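You operate a simulated robot arm through the tools that you are given. There is no shell and no other tool. Be economical: measure what you need, move in short steps, check, and stop when the job is done.

The job below is to be done with a simulated robot arm. You get a single attempt, and the scene is never put back.

## Task
Kit up: ring and hub by the set-up card, collar off the post.
Fine: each in its marked tray pocket; collar clamp stays free; then lock the tray latch; SLEEVE pocket empty; leave the other ring and hub, gauge arm, READY switch; the tray stays put.

It is judged by the outcome, as a careful person would: the job done as asked, and still so three seconds after it is handed in. It fails if anything else is knocked over, pushed out of place, dropped, spilled or broken.

## Robot
A 7-joint arm with a two-finger parallel gripper, fixed in place. Base frame: the origin is at the foot of the arm, x ahead of it, y to its left, z up; the work surface is at about z = 800. Lengths are in mm, angles in degrees, forces in N, time in s.
With the tool pointing down near the work surface it reaches from about 300 to 700 mm from the base axis. Its first joint turns from -66.0 to 66.0 degrees. Payload 1.57 kg.
The TCP is the grasp point between the finger pads, 30 mm short of the fingertips. In the tool frame z runs along the fingers and y along their closing line. The gripper opens to 110 mm. The fingers are 24 mm wide and 12 mm thick; the gripper's body (48 by 112 mm) begins 78 mm behind the TCP.
Orientation is told as [roll, pitch, yaw] about the base's x, y, z axes, in that order, counted from this pose: with the fingers straight down and closing along the base's y, the tool's x points along the base's -x, its y along +y and its z along -z.

## Interface
- The arm moves only by the tool jog_arm. Its argument "targets" is a list of rows, each a list of 3 entries, a list of its own where there are three numbers: the turn, a rotation vector about the base's x, y, z in units of 8 degrees (1.0 is 8 degrees), then the shift along the base's x, y, z in units of 30 mm (1.0 is 30 mm), then the opening, from 0 (shut) to 1 (fully open). In form: [[[rx, ry, rz], [x, y, z], claw], ...]. A call has 1 to 8 rows; each row shifts and turns the commanded pose from where the row before left it. A call with a number of a shift or a turn outside -1 to 1 is refused whole. A row lasts 0.2 s, in which the tool goes at most 50 mm and 8.6 degrees; a call with a longer step from one row to the next is refused whole, and so is a gripper value outside its range. A pose out of reach is approached as far as the arm can. The call stops where the force on the tool passes 40 N (or 10 N more than at its start, if that is more) or the arm is blocked; 0.2 s more then pass. Each finger travels about 108 mm/s and halts on what it meets, pressing with about 25 N; the grip force reading is that of the motor and also rises with nothing between the fingers. The clock runs only during rows and for 0.2 s after the last one: add rows that do not move to give the fingers time. The reply holds the time, the measured pose of the TCP, the force on the tool along the base axes, the opening and the grip force, in the units named above and with some noise, and new pictures: "views" is both (left out), scene, wrist or none.
- Cameras (640 x 400 px; columns grow to the right, rows downward): "scene" is fixed at [165.5, -393.6, 1399.7]; the picture's right is [0.76, -0.65, 0.00], its down [-0.39, -0.46, -0.80] and it looks along [0.51, 0.61, -0.61] (base axes); focal length 350 px, centre (320, 200). "wrist" rides on the gripper at [-36, 0, -80] in the tool frame; the picture's right is [0.00, -1.00, 0.00], its down [0.97, 0.00, -0.24] and it looks along [0.24, 0.00, 0.97] (tool axes); focal length 218 px, centre (320, 200).
- pixel_to_xyz(camera, pixels): for up to 12 pixels [column, row] of the newest picture of that camera ("zoom" is the newest enlarged one), the place [x, y, z] in the base frame of the surface seen there, good to about 3 mm. No time passes.
- zoom(camera, box): a new picture of the part [left, top, right, bottom] of that camera's present view, enlarged. No time passes.
- hand_in(): hands the job in; it is judged then, once.

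Keep the steps short. Do not move on a guess: measure, check each grasp and each placing, and mend mistakes. In all there are 80 turns and 120 pictures (those below and enlarged ones count). Leave the gripper open and the arm clear of the work at the hand-in unless told otherwise, and finish with a single line.

The tools are called after ">>>" by a JSON object that holds its "fn" and its "kwargs". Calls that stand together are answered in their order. jog_arm: Moves the arm, as the interface text tells. Its arguments: {"type":"object","properties":{"targets":{"type":"array","items":{"type":"array"}},"views":{"type":"string","enum":["both","scene","wrist","none"]}},"required":["targets"]} The other tools are called the same way: pixel_to_xyz (camera, pixels) gives the place of the surface under pixels of a picture; zoom (camera, box) takes an enlarged picture of a part of a camera's view; hand_in () hands the job in.

At the start:

```text
time: 0.0
tool_pos: [471.6, -100.6, 1129.4]
ee_rot: [0.0, 0.0, 0.0]
contact_force: [-0.3, 0.8, -0.8]
opening: 110.1
finger_force: 0.1
```

scene: 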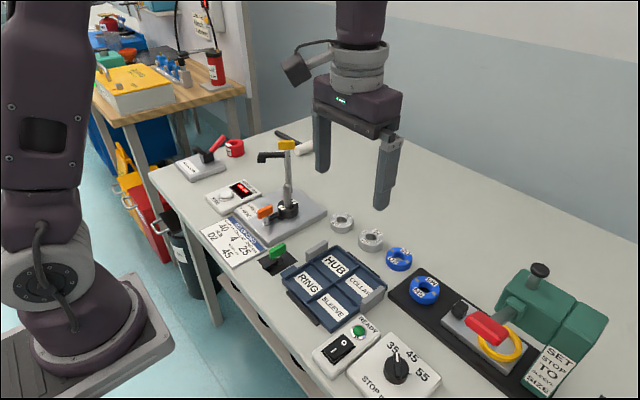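
wrist: 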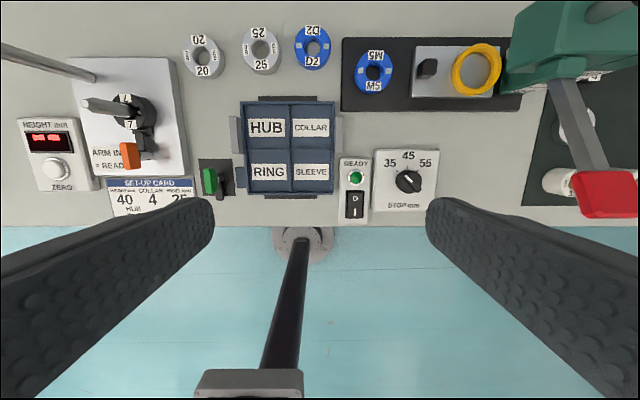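

I start by reading the set-up card, the post area, the tray and the press area up close.

>>> {"fn": "zoom", "kwargs": {"camera": "scene", "box": [190, 120, 340, 270]}}

>>> {"fn": "zoom", "kwargs": {"camera": "scene", "box": [250, 200, 450, 340]}}

>>> {"fn": "zoom", "kwargs": {"camera": "wrist", "box": [10, 80, 240, 220]}}

>>> {"fn": "zoom", "kwargs": {"camera": "scene", "box": [380, 230, 620, 400]}}

```text
2.67 times, centred on (265, 195) of scene
```

zoom: 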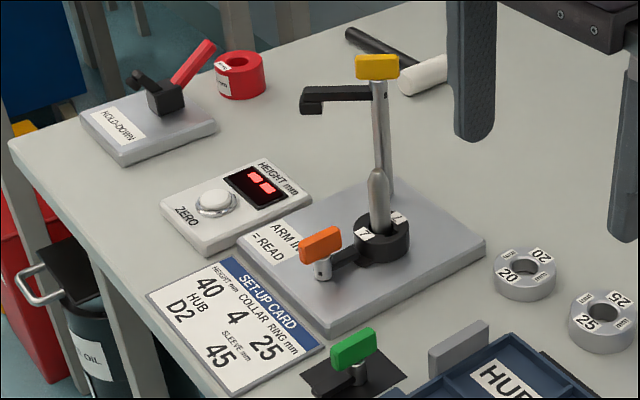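

```text
2.86 times, centred on (350, 270) of scene
```

zoom: 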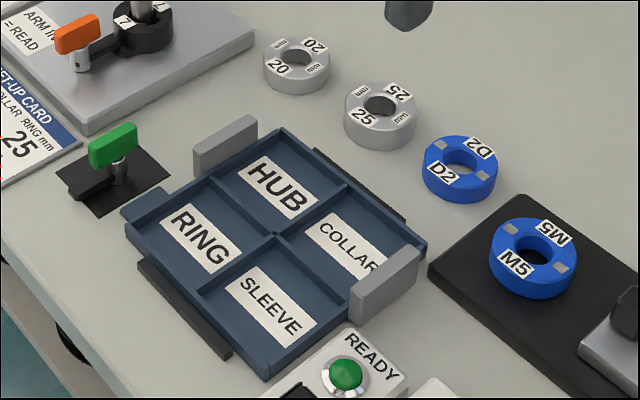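

```text
2.78 times, centred on (125, 150) of wrist
```

zoom: 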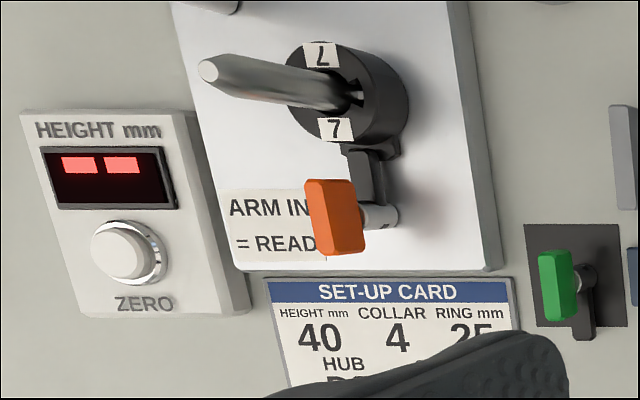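

```text
2.35 times, centred on (500, 315) of scene
```

zoom: 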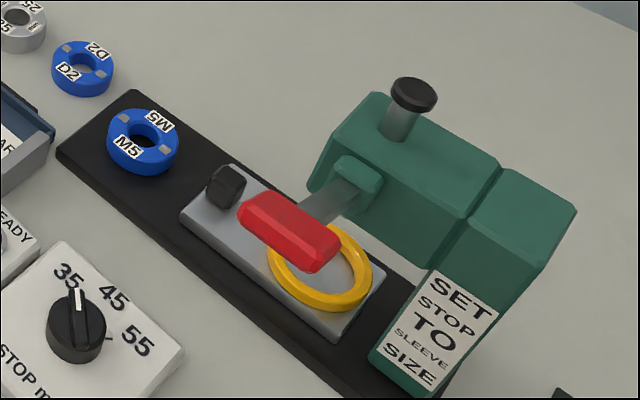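

The card calls for ring 25 and hub D2. The only collar on the post is marked 7, with an orange clamp lever. Next I measure the parts and the tray pockets.

>>> {"fn": "pixel_to_xyz", "kwargs": {"camera": "wrist", "pixels": [[260, 50], [260, 32], [260, 66], [243, 50], [277, 50], [313, 47], [313, 32], [313, 64], [297, 48], [330, 48], [202, 57], [374, 70]]}}

>>> {"fn": "pixel_to_xyz", "kwargs": {"camera": "wrist", "pixels": [[267, 128], [311, 128], [269, 171], [311, 171], [246, 103], [334, 103], [248, 193], [333, 193], [290, 148], [210, 181], [212, 160], [225, 185]]}}

>>> {"fn": "pixel_to_xyz", "kwargs": {"camera": "wrist", "pixels": [[86, 104], [125, 99], [130, 127], [156, 110], [130, 155], [144, 158], [145, 140], [151, 155], [108, 75], [180, 170], [236, 130], [342, 135]]}}

>>> {"fn": "zoom", "kwargs": {"camera": "wrist", "box": [180, 20, 350, 130]}}

>>> {"fn": "zoom", "kwargs": {"camera": "wrist", "box": [190, 90, 350, 210]}}

```text
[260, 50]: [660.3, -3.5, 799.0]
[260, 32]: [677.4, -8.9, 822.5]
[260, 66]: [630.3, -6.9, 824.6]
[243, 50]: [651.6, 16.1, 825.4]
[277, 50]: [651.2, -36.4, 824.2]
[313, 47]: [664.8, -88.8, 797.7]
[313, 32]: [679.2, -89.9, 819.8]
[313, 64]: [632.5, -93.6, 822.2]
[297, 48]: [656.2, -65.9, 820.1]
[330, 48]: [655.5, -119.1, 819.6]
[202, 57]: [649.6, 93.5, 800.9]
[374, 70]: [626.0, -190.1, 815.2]
```

```text
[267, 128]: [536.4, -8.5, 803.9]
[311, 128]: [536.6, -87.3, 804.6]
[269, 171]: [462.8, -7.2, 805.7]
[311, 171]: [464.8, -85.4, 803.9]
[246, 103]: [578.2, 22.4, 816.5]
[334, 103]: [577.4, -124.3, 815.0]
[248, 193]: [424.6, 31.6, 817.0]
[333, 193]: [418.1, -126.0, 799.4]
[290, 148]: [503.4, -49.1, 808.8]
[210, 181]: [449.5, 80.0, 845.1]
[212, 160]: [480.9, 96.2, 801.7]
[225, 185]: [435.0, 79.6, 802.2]
```

```text
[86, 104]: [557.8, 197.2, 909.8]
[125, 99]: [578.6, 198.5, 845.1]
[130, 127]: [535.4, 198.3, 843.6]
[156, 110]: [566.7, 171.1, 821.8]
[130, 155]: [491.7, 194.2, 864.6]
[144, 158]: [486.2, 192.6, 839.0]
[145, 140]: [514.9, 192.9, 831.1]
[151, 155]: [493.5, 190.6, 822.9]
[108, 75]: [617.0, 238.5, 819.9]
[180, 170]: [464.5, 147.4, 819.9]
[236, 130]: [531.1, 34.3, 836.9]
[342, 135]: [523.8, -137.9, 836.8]
```

```text
3.64 times, centred on (265, 75) of wrist
```

zoom: 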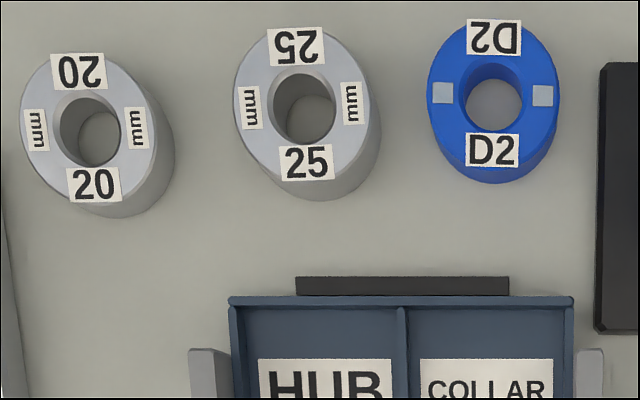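

```text
3.33 times, centred on (270, 150) of wrist
```

zoom: 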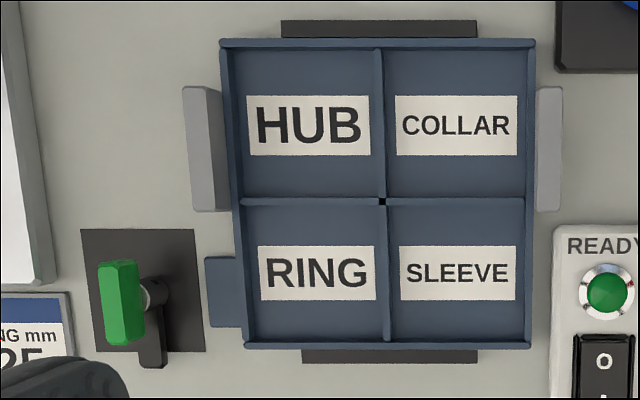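

I measure the gauge post and arm, the post tip and the latch from the scene picture, because the gripper must clear them.

>>> {"fn": "pixel_to_xyz", "kwargs": {"camera": "scene", "pixels": [[287, 143], [281, 145], [292, 146], [263, 157], [272, 154], [287, 162], [291, 185], [286, 188], [294, 175], [286, 200], [282, 212], [296, 208]]}}

>>> {"fn": "pixel_to_xyz", "kwargs": {"camera": "scene", "pixels": [[264, 211], [265, 220], [271, 217], [277, 251], [281, 246], [272, 257], [276, 265], [297, 262], [322, 248], [374, 298], [340, 222], [371, 238]]}}

>>> {"fn": "zoom", "kwargs": {"camera": "scene", "box": [240, 130, 320, 190]}}

>>> {"fn": "zoom", "kwargs": {"camera": "scene", "box": [240, 180, 320, 230]}}

>>> {"fn": "zoom", "kwargs": {"camera": "scene", "box": [250, 230, 330, 280]}}

```text
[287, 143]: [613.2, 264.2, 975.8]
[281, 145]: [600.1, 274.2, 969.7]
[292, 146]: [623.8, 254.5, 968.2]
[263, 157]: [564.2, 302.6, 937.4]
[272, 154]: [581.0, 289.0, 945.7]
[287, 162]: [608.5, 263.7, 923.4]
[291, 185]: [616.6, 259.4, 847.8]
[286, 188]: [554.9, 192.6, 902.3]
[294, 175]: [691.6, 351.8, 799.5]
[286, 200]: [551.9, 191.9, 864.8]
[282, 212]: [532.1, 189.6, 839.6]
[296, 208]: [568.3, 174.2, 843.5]
```

```text
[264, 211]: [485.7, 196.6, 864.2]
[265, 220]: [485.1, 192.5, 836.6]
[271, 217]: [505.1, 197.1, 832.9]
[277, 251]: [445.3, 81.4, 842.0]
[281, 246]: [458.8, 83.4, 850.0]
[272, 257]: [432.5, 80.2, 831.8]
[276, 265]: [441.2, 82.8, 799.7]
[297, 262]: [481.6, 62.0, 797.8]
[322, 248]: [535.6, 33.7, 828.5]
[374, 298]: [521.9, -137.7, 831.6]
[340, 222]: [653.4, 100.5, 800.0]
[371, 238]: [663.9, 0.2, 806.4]
```

```text
6.67 times, centred on (280, 160) of scene
```

zoom: 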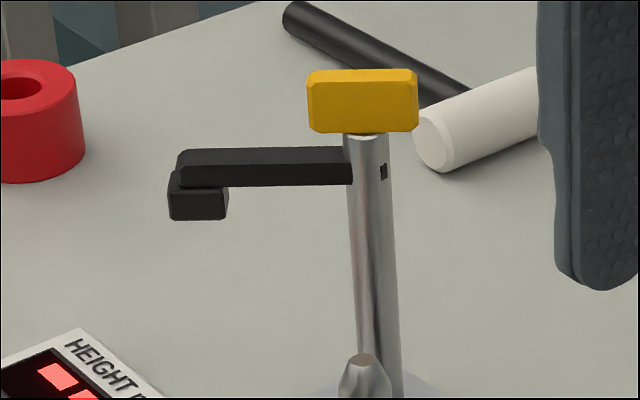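

```text
8.00 times, centred on (280, 205) of scene
```

zoom: 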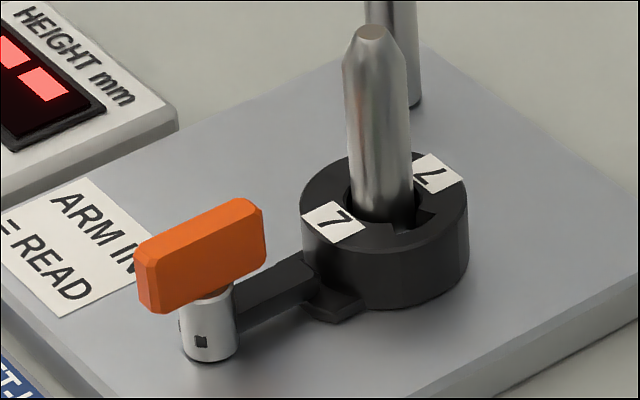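

```text
8.00 times, centred on (290, 255) of scene
```

zoom: 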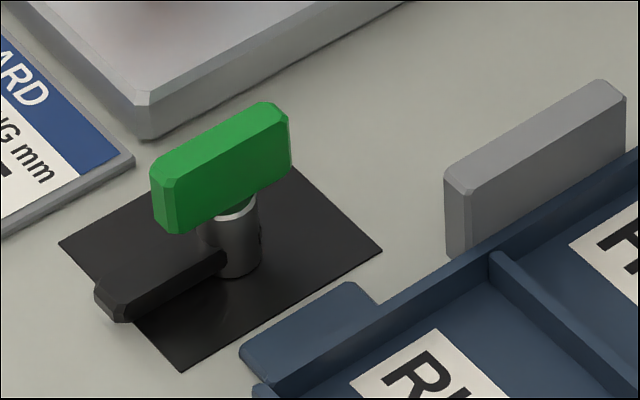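

The orange lever sits on its own pivot, with its arm pointing at a tab on the collar. I can't tell yet if it is clamped, so I move the wrist camera above it, staying high.

>>> {"fn": "jog_arm", "kwargs": {"targets": [[[0, 0, 0], [0, 1, -0.4], 1], [[0, 0, 0], [0, 1, -0.4], 1], [[0, 0, 0], [0, 1, -0.4], 1], [[0, 0, 0], [0, 1, -0.4], 1], [[0, 0, 0], [0, 1, -0.4], 1], [[0, 0, 0], [0, 1, -0.4], 1], [[0, 0, 0], [0, 1, -0.4], 1], [[0, 0, 0], [0, 1, -0.4], 1]], "views": "wrist"}}

```text
time: 1.8
tool_pos: [471.1, 139.9, 1033.0]
ee_rot: [0.0, 0.0, 0.0]
contact_force: [0.7, 0.0, 0.1]
opening: 109.9
finger_force: 0.1
```

wrist: 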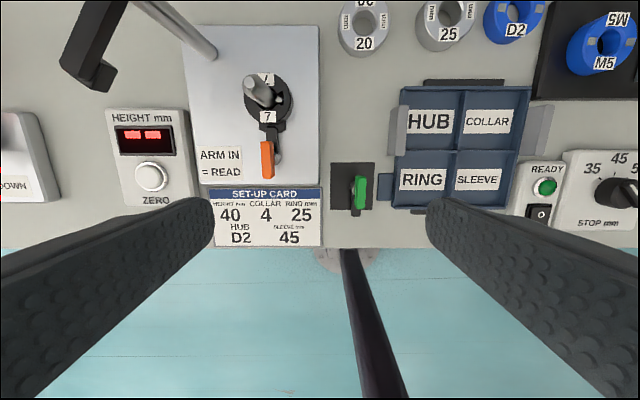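

I zoom in on the clamp and collar, and on the latch.

>>> {"fn": "zoom", "kwargs": {"camera": "wrist", "box": [225, 65, 315, 185]}}

>>> {"fn": "zoom", "kwargs": {"camera": "wrist", "box": [325, 155, 405, 215]}}

```text
3.33 times, centred on (270, 125) of wrist
```

zoom: 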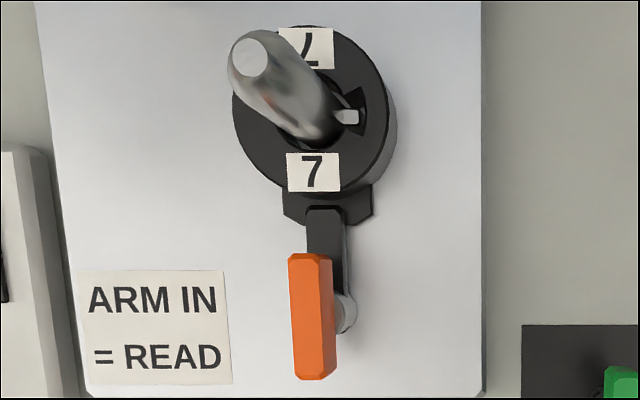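

```text
6.67 times, centred on (365, 185) of wrist
```

zoom: 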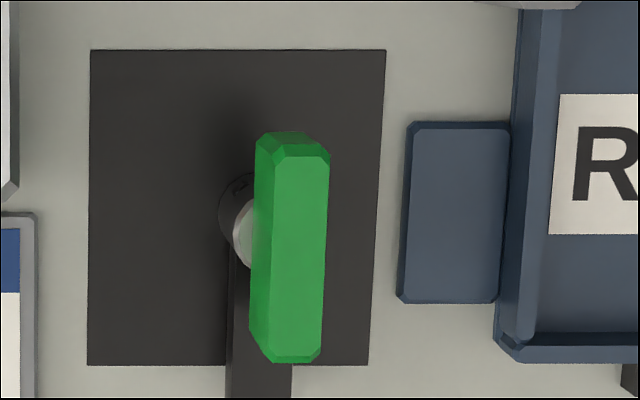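

The clamp arm's tip overlaps the collar's tab, so the clamp looks engaged and must be turned free first. I move closer above the orange handle to measure it.

>>> {"fn": "jog_arm", "kwargs": {"targets": [[[0, 0, 0], [0.1, 0.9, -0.6], 0.6], [[0, 0, 0], [0.1, 0.9, -0.6], 0.4], [[0, 0, 0], [0, 0, -0.6], 0.4], [[0, 0, 0], [0, 0, -0.6], 0.4]]}}

```text
time: 2.8
tool_pos: [477.8, 193.4, 962.7]
ee_rot: [0.1, 0.0, 0.0]
contact_force: [-0.2, 0.7, 0.1]
opening: 44.2
finger_force: 0.0
```

scene: 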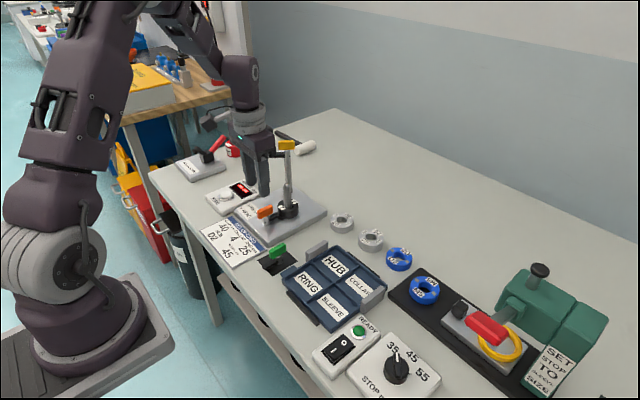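
wrist: 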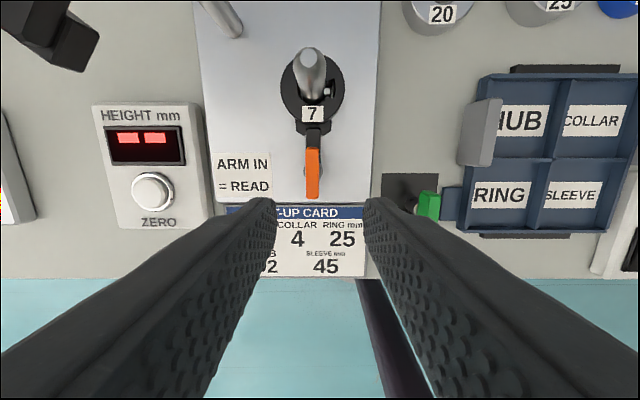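

I measure the handle and collar in this near-overhead view.

>>> {"fn": "zoom", "kwargs": {"camera": "wrist", "box": [265, 40, 365, 210]}}

>>> {"fn": "pixel_to_xyz", "kwargs": {"camera": "wrist", "pixels": [[312, 151], [312, 175], [313, 194], [307, 175], [318, 175], [313, 140], [313, 127], [326, 92], [312, 112], [284, 88], [341, 88], [310, 52]]}}

>>> {"fn": "zoom", "kwargs": {"camera": "scene", "box": [250, 180, 310, 230]}}

>>> {"fn": "pixel_to_xyz", "kwargs": {"camera": "zoom", "pixels": [[100, 205], [100, 280], [180, 255], [200, 185], [80, 240], [180, 190], [155, 320], [235, 255], [320, 280], [360, 150]]}}

```text
2.35 times, centred on (315, 125) of wrist
```

zoom: 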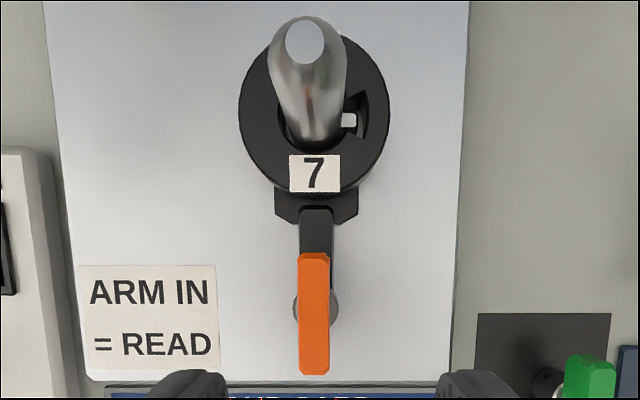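

```text
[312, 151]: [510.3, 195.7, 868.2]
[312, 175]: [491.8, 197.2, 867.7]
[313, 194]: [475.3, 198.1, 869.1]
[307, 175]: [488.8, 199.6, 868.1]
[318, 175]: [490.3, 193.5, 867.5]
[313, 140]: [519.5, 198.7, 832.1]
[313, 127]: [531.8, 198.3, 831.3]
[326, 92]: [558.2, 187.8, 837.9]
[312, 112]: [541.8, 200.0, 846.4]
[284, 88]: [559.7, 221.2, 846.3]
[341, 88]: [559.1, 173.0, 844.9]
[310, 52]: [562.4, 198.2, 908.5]
```

```text
8.00 times, centred on (280, 205) of scene
```

zoom: 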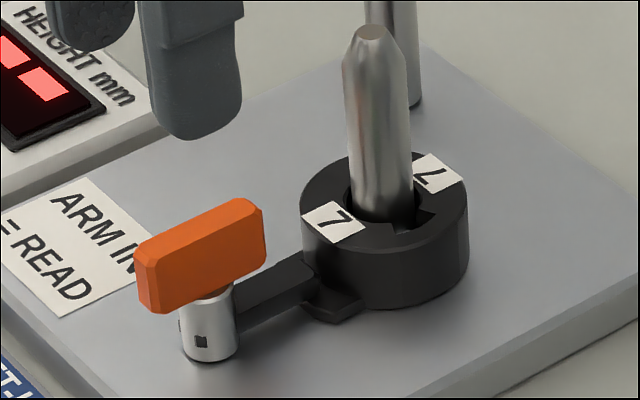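

```text
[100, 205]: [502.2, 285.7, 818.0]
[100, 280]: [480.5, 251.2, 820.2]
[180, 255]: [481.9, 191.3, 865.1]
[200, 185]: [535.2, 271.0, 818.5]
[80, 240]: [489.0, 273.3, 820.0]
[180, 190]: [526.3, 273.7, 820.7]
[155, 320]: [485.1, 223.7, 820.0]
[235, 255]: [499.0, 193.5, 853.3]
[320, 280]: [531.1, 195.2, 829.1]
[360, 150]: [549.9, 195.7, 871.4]
```

The orange handle is centred at about (491, 197), with its top at z 868 and its long axis along x. I go down astride it with the fingers on the ±y sides.

>>> {"fn": "jog_arm", "kwargs": {"targets": [[[0, 0, 0], [0.44, 0.12, -0.5], 0.4], [[0, 0, 0], [0, 0, -0.8], 0.4], [[0, 0, 0], [0, 0, -0.8], 0.4], [[0, 0, 0], [0, 0, -0.8], 0.4], [[0, 0, 0], [0, 0, 0], 0.4]]}}

```text
time: 4.0
tool_pos: [491.2, 198.1, 874.8]
ee_rot: [0.0, -0.1, 0.0]
contact_force: [0.1, 0.6, 0.9]
opening: 44.1
finger_force: 0.0
```

scene: 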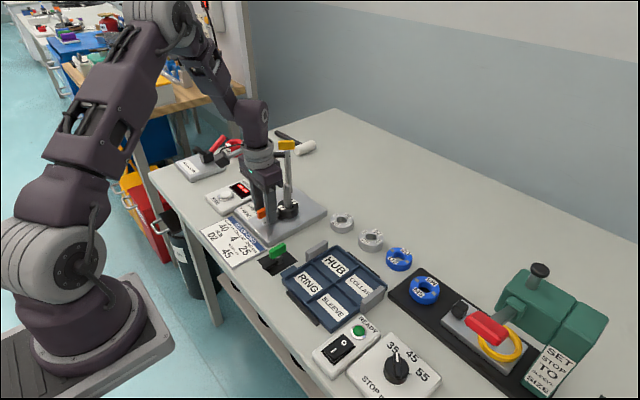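
wrist: 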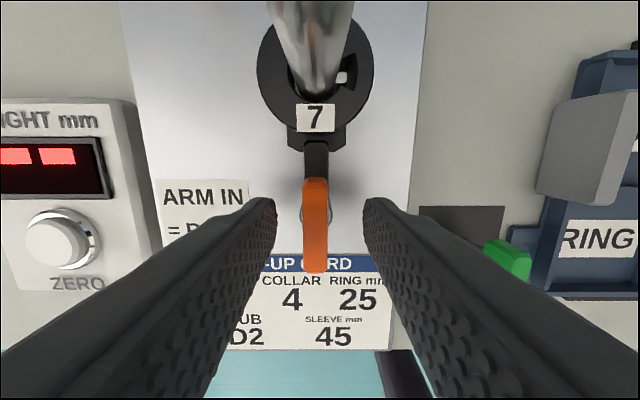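

The handle is between the pads. I close on it, then test a small turn.

>>> {"fn": "jog_arm", "kwargs": {"targets": [[[0, 0, 0], [0, 0, 0], 0.05], [[0, 0, 0], [0, 0, 0], 0.05], [[0, 0, 0], [0, 0, 0], 0.05]], "views": "wrist"}}

>>> {"fn": "zoom", "kwargs": {"camera": "wrist", "box": [220, 0, 420, 150]}}

```text
time: 4.8
tool_pos: [491.2, 200.1, 874.6]
ee_rot: [0.3, -0.1, 0.1]
contact_force: [-0.4, 19.8, -11.2]
opening: 17.1
finger_force: 31.5
```

wrist: 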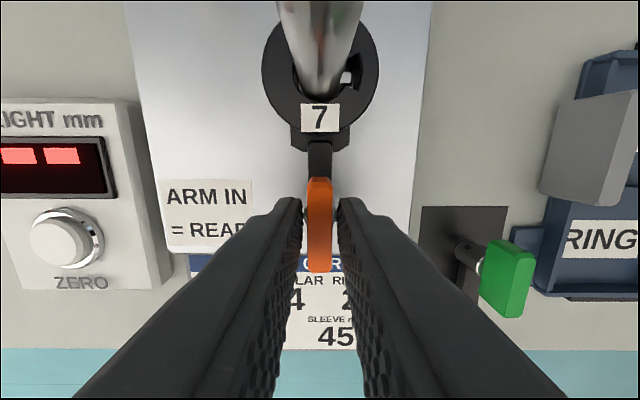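

```text
2.67 times, centred on (320, 75) of wrist
```

zoom: 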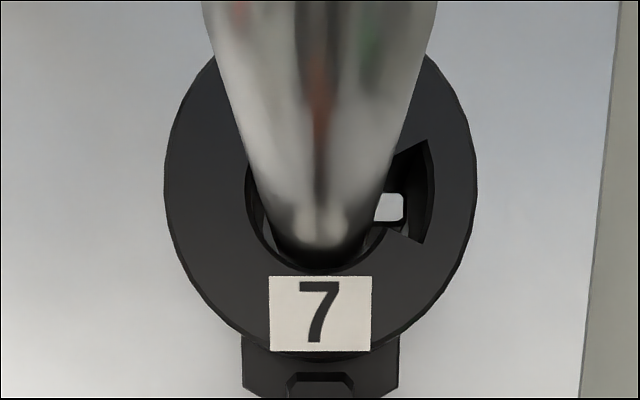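

I am pushing about 20 N in y, so the true handle axis is a couple of mm further +y. I shift to ease that, then try a 16° counter-clockwise turn.

>>> {"fn": "jog_arm", "kwargs": {"targets": [[[0, 0, 0], [0, 0.1, 0.02], 0.05], [[0, 0, 0], [0, 0, 0], 0.05], [[0, 0, 1], [0, 0, 0], 0.05], [[0, 0, 1], [0, 0, 0], 0.05], [[0, 0, 0], [0, 0, 0], 0.05]], "views": "wrist"}}

>>> {"fn": "zoom", "kwargs": {"camera": "wrist", "box": [220, 0, 420, 280]}}

```text
time: 6.0
tool_pos: [491.7, 200.3, 874.3]
ee_rot: [-0.1, 0.0, 16.1]
contact_force: [6.3, 1.1, -17.7]
opening: 16.9
finger_force: 32.4
```

wrist: 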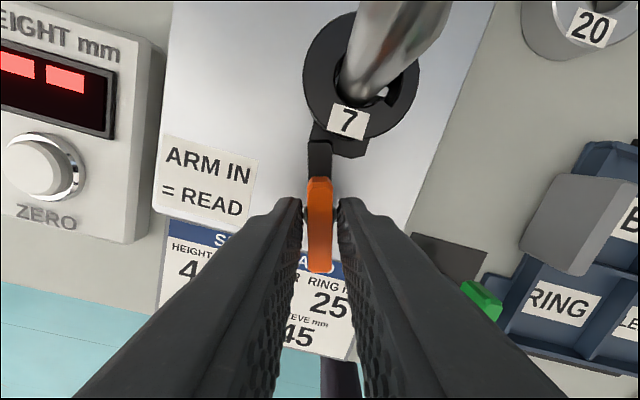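

```text
1.43 times, centred on (320, 140) of wrist
```

zoom: 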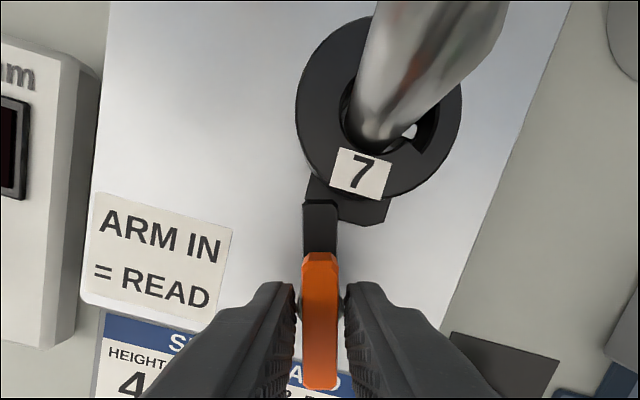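

The lever turned with the handle and its tip is leaving the tab. I continue counter-clockwise toward 90°, lowering slightly to ease the vertical pull.

>>> {"fn": "jog_arm", "kwargs": {"targets": [[[0, 0, 1], [0, 0, -0.03], 0.05], [[0, 0, 1], [0, 0, 0], 0.05], [[0, 0, 1], [0, 0, 0], 0.05], [[0, 0, 1], [0, 0, 0], 0.05], [[0, 0, 1], [0, 0, 0], 0.05], [[0, 0, 1], [0, 0, 0], 0.05], [[0, 0, 0], [0, 0, 0], 0.05]], "views": "wrist"}}

```text
time: 7.6
tool_pos: [490.6, 198.2, 874.8]
ee_rot: [-0.1, -0.1, 64.2]
contact_force: [11.8, -13.4, 16.4]
opening: 16.9
finger_force: 32.2
```

wrist: 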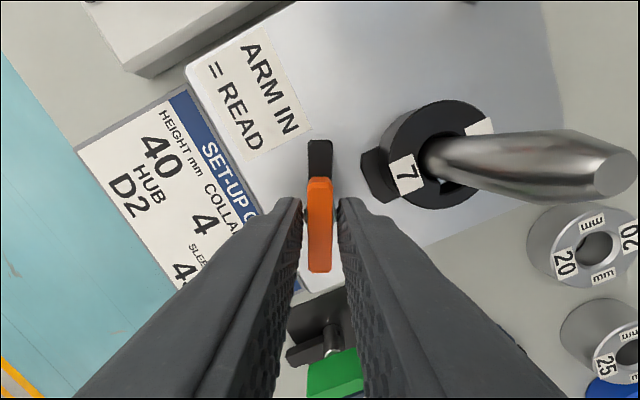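

The clamp arm has cleared the tab. I finish the turn to about 90°, easing the side load.

>>> {"fn": "jog_arm", "kwargs": {"targets": [[[0, 0, 1], [0.03, -0.06, 0.03], 0.05], [[0, 0, 1], [0, 0, 0], 0.05], [[0, 0, 1], [0, 0, 0], 0.05], [[0, 0, 0.2], [0, 0, 0], 0.05], [[0, 0, 0], [0, 0, 0], 0.05]], "views": "wrist"}}

```text
time: 8.8
tool_pos: [491.9, 200.1, 875.0]
ee_rot: [0.1, 0.0, 89.8]
contact_force: [9.6, 2.1, -8.4]
opening: 17.1
finger_force: 31.6
```

wrist: 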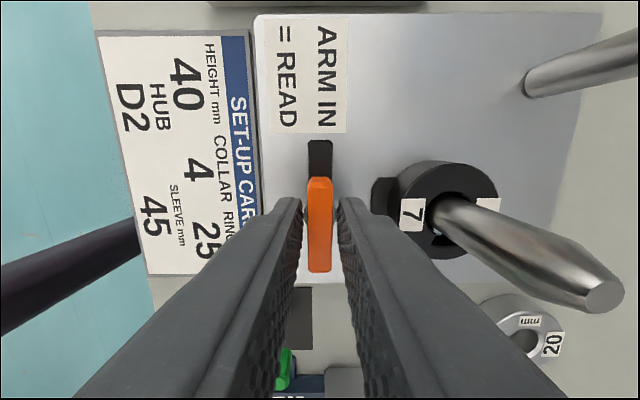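

The clamp is turned 90° and free. I open, rise straight up, and check the bracket on the wrist in the scene picture for clearance with the gauge arm.

>>> {"fn": "jog_arm", "kwargs": {"targets": [[[0, 0, 0], [0, 0, 0], 0.33], [[0, 0, 0], [0, 0, 0], 0.33], [[0, 0, 0], [0, 0, 1], 0.33], [[0, 0, 0], [0, 0, 1], 0.33], [[0, 0, 0], [0, 0, 1], 0.33], [[0, 0, 0], [0, 0, 0.5], 0.33], [[0, 0, 0], [0, 0, 0], 0.33]]}}

>>> {"fn": "zoom", "kwargs": {"camera": "scene", "box": [180, 70, 340, 230]}}

```text
time: 10.4
tool_pos: [491.2, 198.1, 979.2]
ee_rot: [0.0, 0.0, 89.6]
contact_force: [0.5, 0.5, -1.0]
opening: 36.4
finger_force: 0.0
```

scene: 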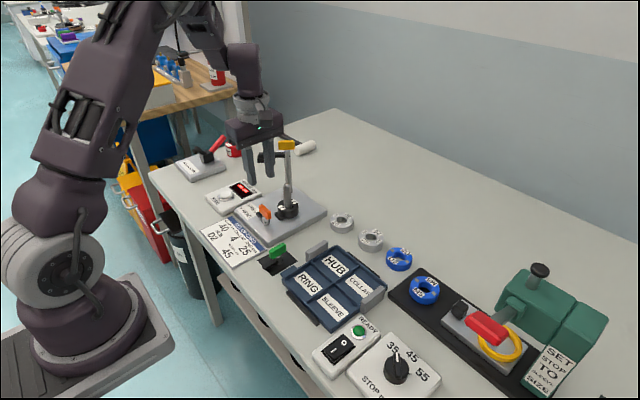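
wrist: 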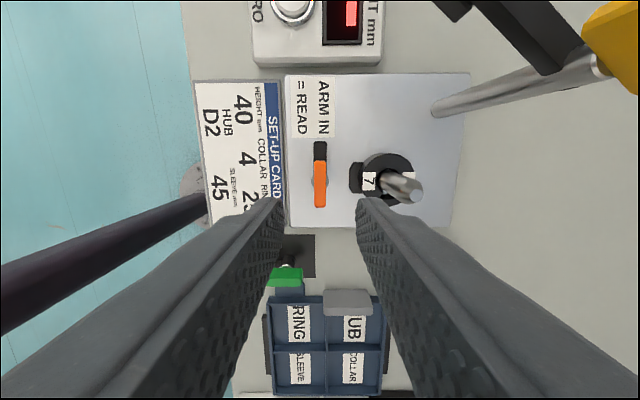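

```text
2.50 times, centred on (260, 150) of scene
```

zoom: 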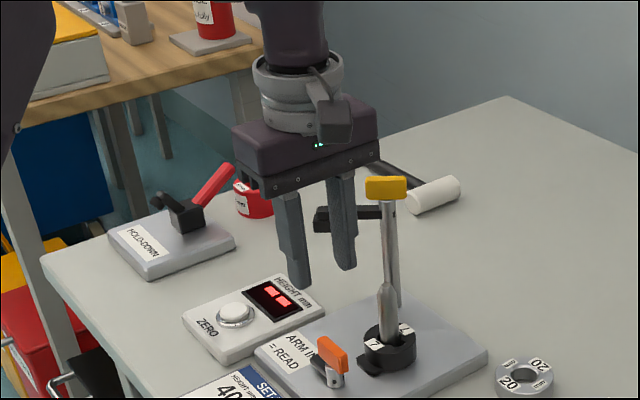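

The wrist bracket sits on the tool +x side, so at yaw 0 it points away from the gauge. I turn back to yaw 0 at this height, then move above the collar.

>>> {"fn": "jog_arm", "kwargs": {"targets": [[[0, 0, -1], [0, 0, 0.1], 0.6], [[0, 0, -1], [0, 0, 0], 0.6], [[0, 0, -1], [0, 0, 0], 0.6], [[0, 0, -1], [0, 0, 0], 0.7], [[0, 0, -1], [0, 0, 0], 0.7], [[0, 0, -1], [0, 0, 0], 0.7], [[0, 0, -1], [0, 0, 0], 0.7], [[0, 0, -1], [0, 0, 0], 0.7]], "views": "none"}}

>>> {"fn": "jog_arm", "kwargs": {"targets": [[[0, 0, -1], [0, 0, 0], 0.7], [[0, 0, -1], [0, 0, 0], 0.7], [[0, 0, -1], [0, 0, 0], 0.7], [[0, 0, -0.2], [0.7, 0, 0], 0.7], [[0, 0, 0], [0.7, 0, 0], 0.7], [[0, 0, 0], [0.3, 0, 0], 0.7], [[0, 0, 0], [0, 0, 0], 0.7]]}}

```text
time: 12.2
tool_pos: [492.3, 198.4, 983.4]
ee_rot: [0.0, 0.0, 25.5]
contact_force: [0.5, -0.6, -0.1]
opening: 77.0
finger_force: 0.1
```

```text
time: 13.8
tool_pos: [542.6, 198.8, 982.7]
ee_rot: [0.0, 0.0, 0.1]
contact_force: [-0.1, 0.1, -0.2]
opening: 77.0
finger_force: 0.0
```

scene: 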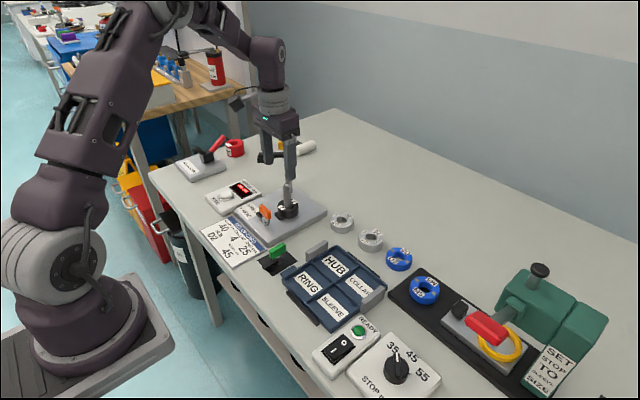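
wrist: 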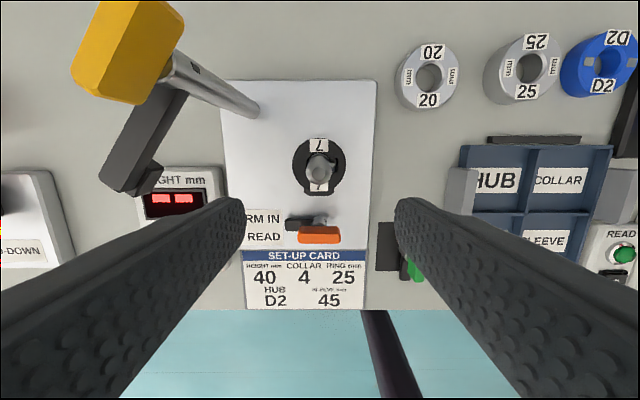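

I measure the collar's outline and post tip from here.

>>> {"fn": "zoom", "kwargs": {"camera": "wrist", "box": [280, 125, 360, 205]}}

>>> {"fn": "pixel_to_xyz", "kwargs": {"camera": "zoom", "pixels": [[320, 335], [330, 190], [205, 220], [430, 220], [320, 120], [355, 220], [345, 75], [330, 330], [320, 372], [390, 200], [290, 360], [390, 230]]}}

>>> {"fn": "pixel_to_xyz", "kwargs": {"camera": "wrist", "pixels": [[125, 50], [180, 30], [170, 75], [110, 190], [185, 95], [250, 105], [293, 162], [345, 162], [319, 140]]}}

```text
5.00 times, centred on (320, 165) of wrist
```

zoom: 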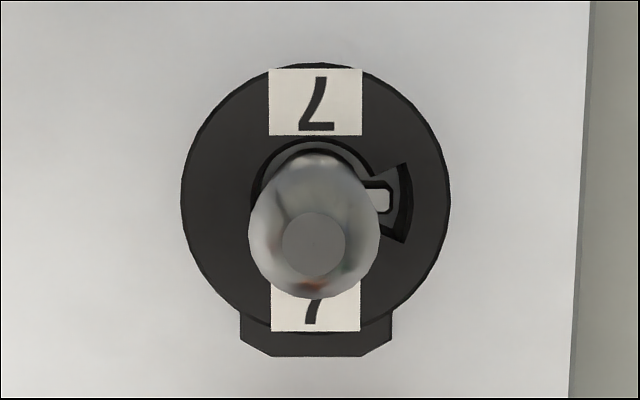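

```text
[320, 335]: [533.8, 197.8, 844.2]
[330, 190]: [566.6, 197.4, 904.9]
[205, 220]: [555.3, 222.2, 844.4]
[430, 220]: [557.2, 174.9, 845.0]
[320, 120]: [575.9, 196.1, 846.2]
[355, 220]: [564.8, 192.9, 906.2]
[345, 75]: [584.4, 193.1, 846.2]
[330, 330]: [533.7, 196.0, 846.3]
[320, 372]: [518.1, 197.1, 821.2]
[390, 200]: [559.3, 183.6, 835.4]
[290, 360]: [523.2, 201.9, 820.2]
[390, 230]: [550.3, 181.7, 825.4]
```

```text
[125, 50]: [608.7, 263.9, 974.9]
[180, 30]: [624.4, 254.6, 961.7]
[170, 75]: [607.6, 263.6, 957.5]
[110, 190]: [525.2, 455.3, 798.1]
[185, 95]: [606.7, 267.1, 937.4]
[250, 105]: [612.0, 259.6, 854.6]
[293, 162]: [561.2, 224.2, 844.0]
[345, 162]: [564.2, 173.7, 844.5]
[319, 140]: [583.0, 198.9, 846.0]
```

The collar centre is about (559, 198), 50 mm across, z 820–846. The post tip at 909 stays below the gripper body if TCP z ≥ 852. I lower to z 855 with care.

>>> {"fn": "jog_arm", "kwargs": {"targets": [[[0, 0, 0], [0.55, -0.02, 0], 0.7], [[0, 0, 0], [0, 0, -0.9], 0.7], [[0, 0, 0], [0, 0, -0.9], 0.7], [[0, 0, 0], [0, 0, -0.9], 0.7], [[0, 0, 0], [0, 0, -0.9], 0.7], [[0, 0, 0], [0, 0, -0.65], 0.7], [[0, 0, 0], [0, 0, 0], 0.7]]}}

>>> {"fn": "zoom", "kwargs": {"camera": "scene", "box": [210, 90, 350, 240]}}

```text
time: 15.4
tool_pos: [558.6, 199.3, 856.6]
ee_rot: [0.0, 0.1, 0.0]
contact_force: [0.6, 0.1, 0.7]
opening: 77.0
finger_force: 0.0
```

scene: 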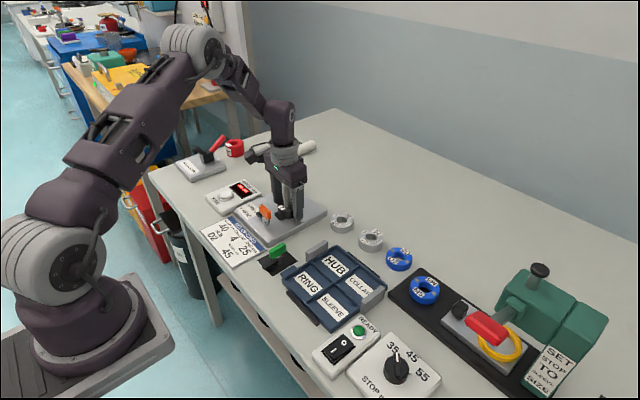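
wrist: 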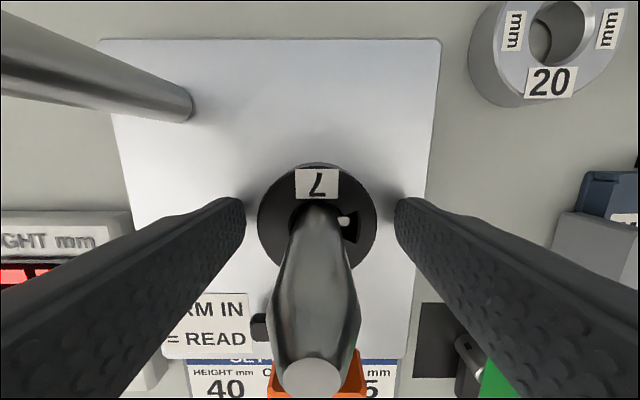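

```text
2.67 times, centred on (280, 165) of scene
```

zoom: 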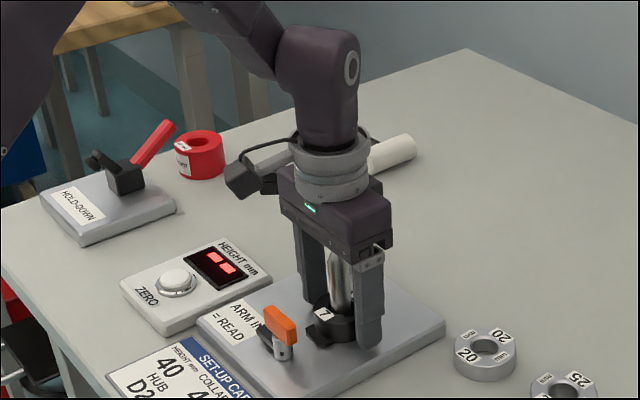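

The descent is clear. Before gripping I look closely at the pin and slot.

>>> {"fn": "zoom", "kwargs": {"camera": "wrist", "box": [310, 190, 390, 260]}}

>>> {"fn": "pixel_to_xyz", "kwargs": {"camera": "zoom", "pixels": [[280, 220], [300, 250], [360, 220], [360, 320], [340, 280], [330, 380], [360, 260]]}}

```text
5.71 times, centred on (350, 225) of wrist
```

zoom: 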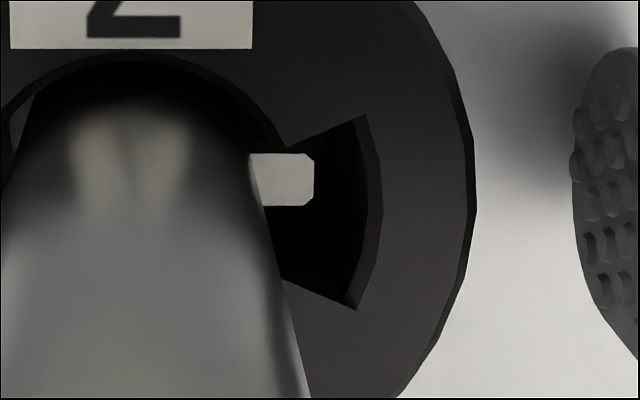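

```text
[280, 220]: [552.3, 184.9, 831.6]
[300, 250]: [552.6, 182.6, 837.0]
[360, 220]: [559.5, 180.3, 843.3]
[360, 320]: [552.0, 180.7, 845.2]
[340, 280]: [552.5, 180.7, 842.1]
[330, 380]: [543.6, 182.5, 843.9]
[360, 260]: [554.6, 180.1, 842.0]
```

The pin sits within a wider slot of the collar. I close on the collar and check the grip.

>>> {"fn": "jog_arm", "kwargs": {"targets": [[[0, 0, 0], [0, -0.04, 0], 0.4], [[0, 0, 0], [0, 0, 0], 0.3], [[0, 0, 0], [0, 0, 0], 0.3], [[0, 0, 0], [0, 0, 0], 0.3]], "views": "wrist"}}

```text
time: 16.4
tool_pos: [558.1, 196.6, 855.9]
ee_rot: [0.0, -0.1, 0.0]
contact_force: [0.6, 4.8, -0.4]
opening: 53.3
finger_force: 24.5
```

wrist: 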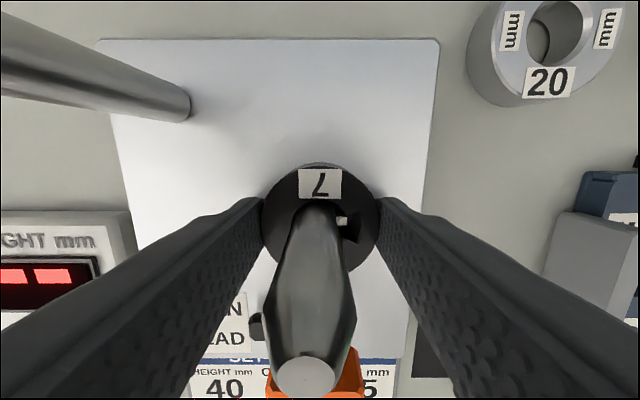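

The collar is gripped with the opening at 53. I lift 6 mm as a test.

>>> {"fn": "jog_arm", "kwargs": {"targets": [[[0, 0, 0], [0, 0.04, 0.1], 0.3], [[0, 0, 0], [0, 0, 0.1], 0.3], [[0, 0, 0], [0, 0, 0], 0.3]], "views": "wrist"}}

>>> {"fn": "zoom", "kwargs": {"camera": "wrist", "box": [240, 140, 400, 270]}}

```text
time: 17.2
tool_pos: [559.8, 198.8, 862.1]
ee_rot: [0.0, -0.1, 0.0]
contact_force: [-0.1, -0.1, -1.3]
opening: 53.2
finger_force: 25.4
```

wrist: 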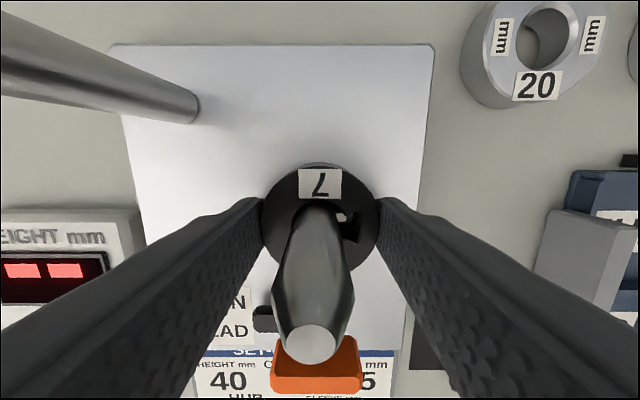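

```text
3.08 times, centred on (320, 205) of wrist
```

zoom: 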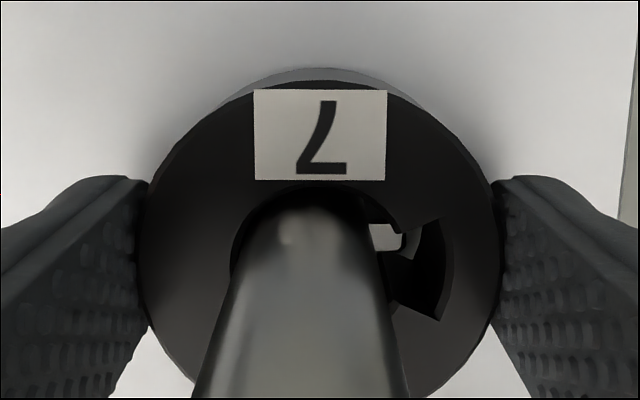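

The collar rises freely and the pin stays down. I continue straight up past the post tip.

>>> {"fn": "jog_arm", "kwargs": {"targets": [[[0, 0, 0], [0, 0, 0.3], 0.3], [[0, 0, 0], [0, 0, 0.5], 0.3], [[0, 0, 0], [0, 0, 0.8], 0.3], [[0, 0, 0], [0, 0, 0.8], 0.3], [[0, 0, 0], [0, 0, 0.8], 0.3], [[0, 0, 0], [0, 0, 0.8], 0.3], [[0, 0, 0], [0, 0, 0], 0.3]]}}

```text
time: 18.8
tool_pos: [559.2, 198.7, 983.0]
ee_rot: [0.0, 0.0, -0.1]
contact_force: [0.8, 0.2, -1.0]
opening: 33.2
finger_force: 0.0
```

scene: 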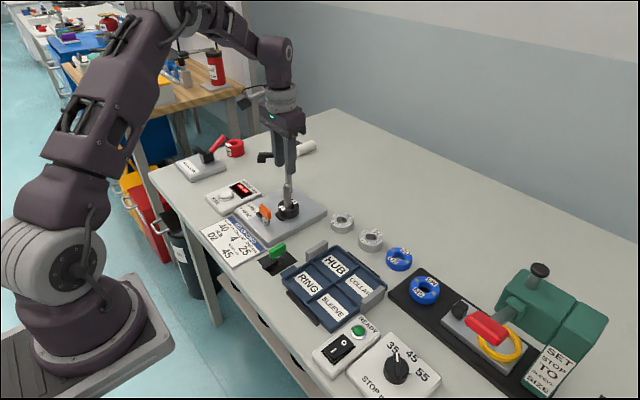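
wrist: 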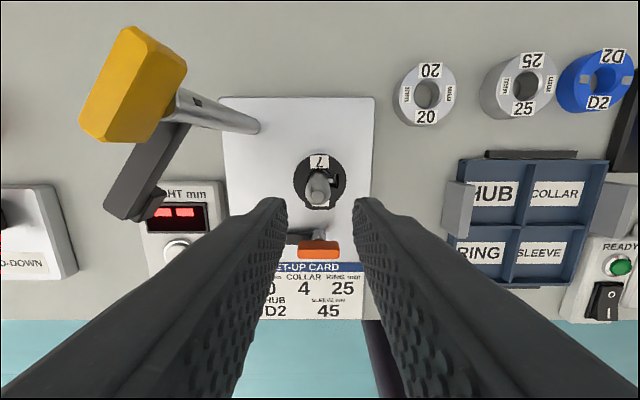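

The fingers slipped off and the collar stayed on the post, so the pin held it like a bayonet. I look closely.

>>> {"fn": "zoom", "kwargs": {"camera": "wrist", "box": [285, 145, 355, 215]}}

>>> {"fn": "zoom", "kwargs": {"camera": "scene", "box": [250, 170, 320, 230]}}

>>> {"fn": "pixel_to_xyz", "kwargs": {"camera": "wrist", "pixels": [[294, 180], [345, 180], [320, 158], [320, 206], [332, 178], [318, 180], [300, 170]]}}

```text
5.71 times, centred on (320, 180) of wrist
```

zoom: 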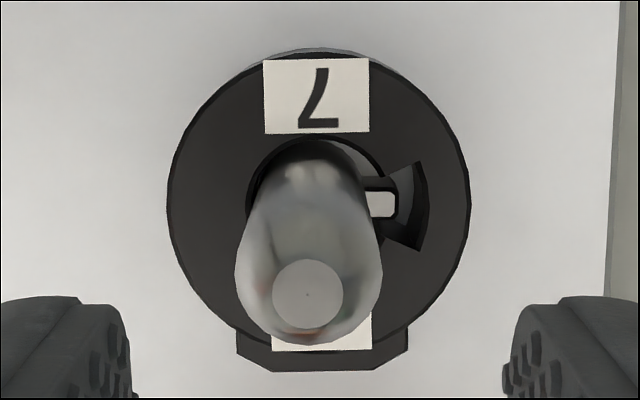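

```text
6.67 times, centred on (285, 200) of scene
```

zoom: 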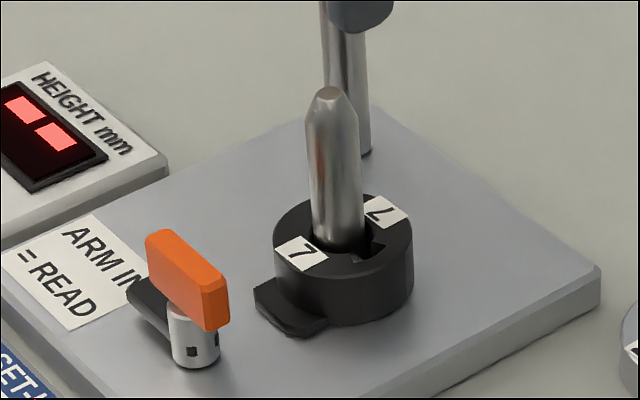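

```text
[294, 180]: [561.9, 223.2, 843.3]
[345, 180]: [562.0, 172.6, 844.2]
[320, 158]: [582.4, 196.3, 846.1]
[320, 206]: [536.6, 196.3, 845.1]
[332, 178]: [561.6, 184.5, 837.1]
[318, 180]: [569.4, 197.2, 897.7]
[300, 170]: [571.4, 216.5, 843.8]
```

The collar is still seated flat and undamaged. I zoom hard on the slot to find which way it must turn for the pin to pass.

>>> {"fn": "zoom", "kwargs": {"camera": "wrist", "box": [320, 168, 346, 192]}}

>>> {"fn": "pixel_to_xyz", "kwargs": {"camera": "zoom", "pixels": [[300, 240], [340, 240], [400, 170], [420, 210], [440, 250], [430, 300], [330, 300], [380, 320], [330, 180], [430, 150]]}}

>>> {"fn": "zoom", "kwargs": {"camera": "scene", "box": [278, 198, 298, 214]}}

```text
16.00 times, centred on (333, 180) of wrist
```

zoom: 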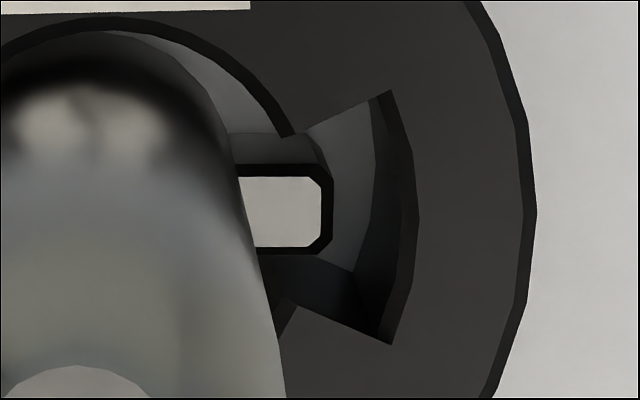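

```text
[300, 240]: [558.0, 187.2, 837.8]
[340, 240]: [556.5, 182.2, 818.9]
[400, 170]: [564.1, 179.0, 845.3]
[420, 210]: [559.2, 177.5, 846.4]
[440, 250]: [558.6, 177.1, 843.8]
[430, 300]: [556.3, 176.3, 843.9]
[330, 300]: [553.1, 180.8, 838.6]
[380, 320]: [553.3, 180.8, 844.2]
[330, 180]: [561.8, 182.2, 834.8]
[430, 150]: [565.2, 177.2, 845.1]
```

```text
16.00 times, centred on (288, 206) of scene
```

zoom: 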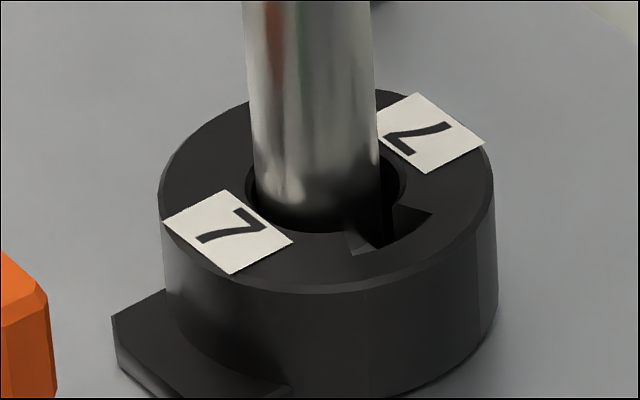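

The slot goes right through: I can see the base plate at z 819 beside the pin. So turning is probably not needed, and I can't yet tell why it slipped. I go back down slightly lower, grip again, and lift in small watched steps.

>>> {"fn": "jog_arm", "kwargs": {"targets": [[[0, 0, 0], [0, 0, 0], 0.7], [[0, 0, 0], [0, -0.03, -0.9], 0.7], [[0, 0, 0], [0, 0, -0.9], 0.7], [[0, 0, 0], [0, 0, -0.9], 0.7], [[0, 0, 0], [0, 0, -0.9], 0.7], [[0, 0, 0], [0, 0, -0.72], 0.7], [[0, 0, 0], [0, 0, 0], 0.7]], "views": "none"}}

>>> {"fn": "jog_arm", "kwargs": {"targets": [[[0, 0, 0], [0, 0, 0], 0.3], [[0, 0, 0], [0, 0, 0], 0.2], [[0, 0, 0], [0, 0, 0], 0.1], [[0, 0, 0], [0, 0, 0], 0.0], [[0, 0, 0], [0, 0, 0], 0.0]], "views": "wrist"}}

```text
time: 20.4
tool_pos: [558.7, 198.0, 851.0]
ee_rot: [0.1, 0.0, 0.0]
contact_force: [0.0, -0.4, -0.5]
opening: 76.7
finger_force: 0.0
```

```text
time: 21.6
tool_pos: [559.1, 196.9, 853.0]
ee_rot: [-0.1, 0.1, 0.1]
contact_force: [-0.2, 6.3, -1.6]
opening: 53.3
finger_force: 25.5
```

wrist: 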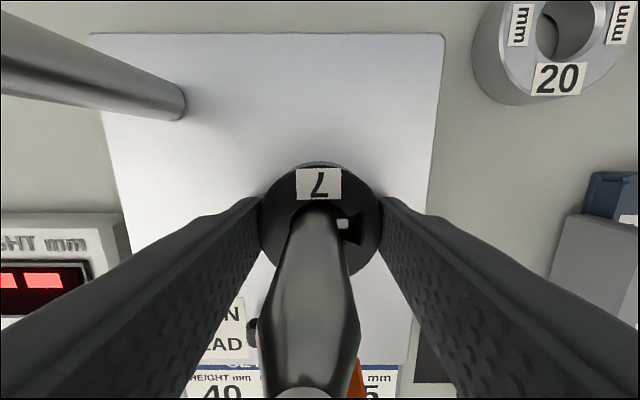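

Gripped again. I lift 9 mm slowly and compare.

>>> {"fn": "jog_arm", "kwargs": {"targets": [[[0, 0, 0], [0, 0.05, 0], 0.0], [[0, 0, 0], [0, 0, 0.1], 0.0], [[0, 0, 0], [0, 0, 0.1], 0.0], [[0, 0, 0], [0, 0, 0.1], 0.0]], "views": "scene"}}

>>> {"fn": "zoom", "kwargs": {"camera": "scene", "box": [255, 170, 325, 230]}}

```text
time: 22.6
tool_pos: [558.6, 198.9, 861.3]
ee_rot: [0.0, 0.0, 0.0]
contact_force: [0.2, 0.5, -1.1]
opening: 53.2
finger_force: 24.4
```

scene: 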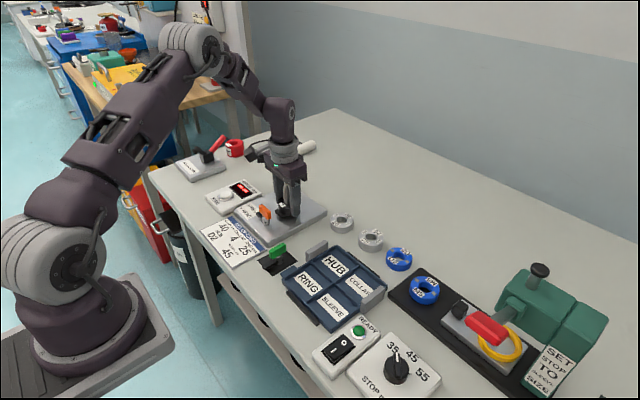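

```text
6.67 times, centred on (290, 200) of scene
```

zoom: 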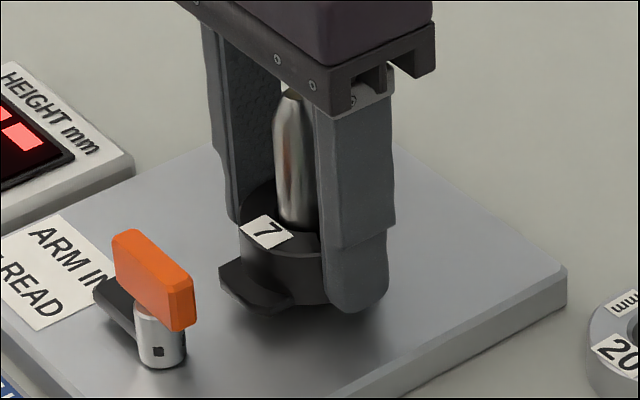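

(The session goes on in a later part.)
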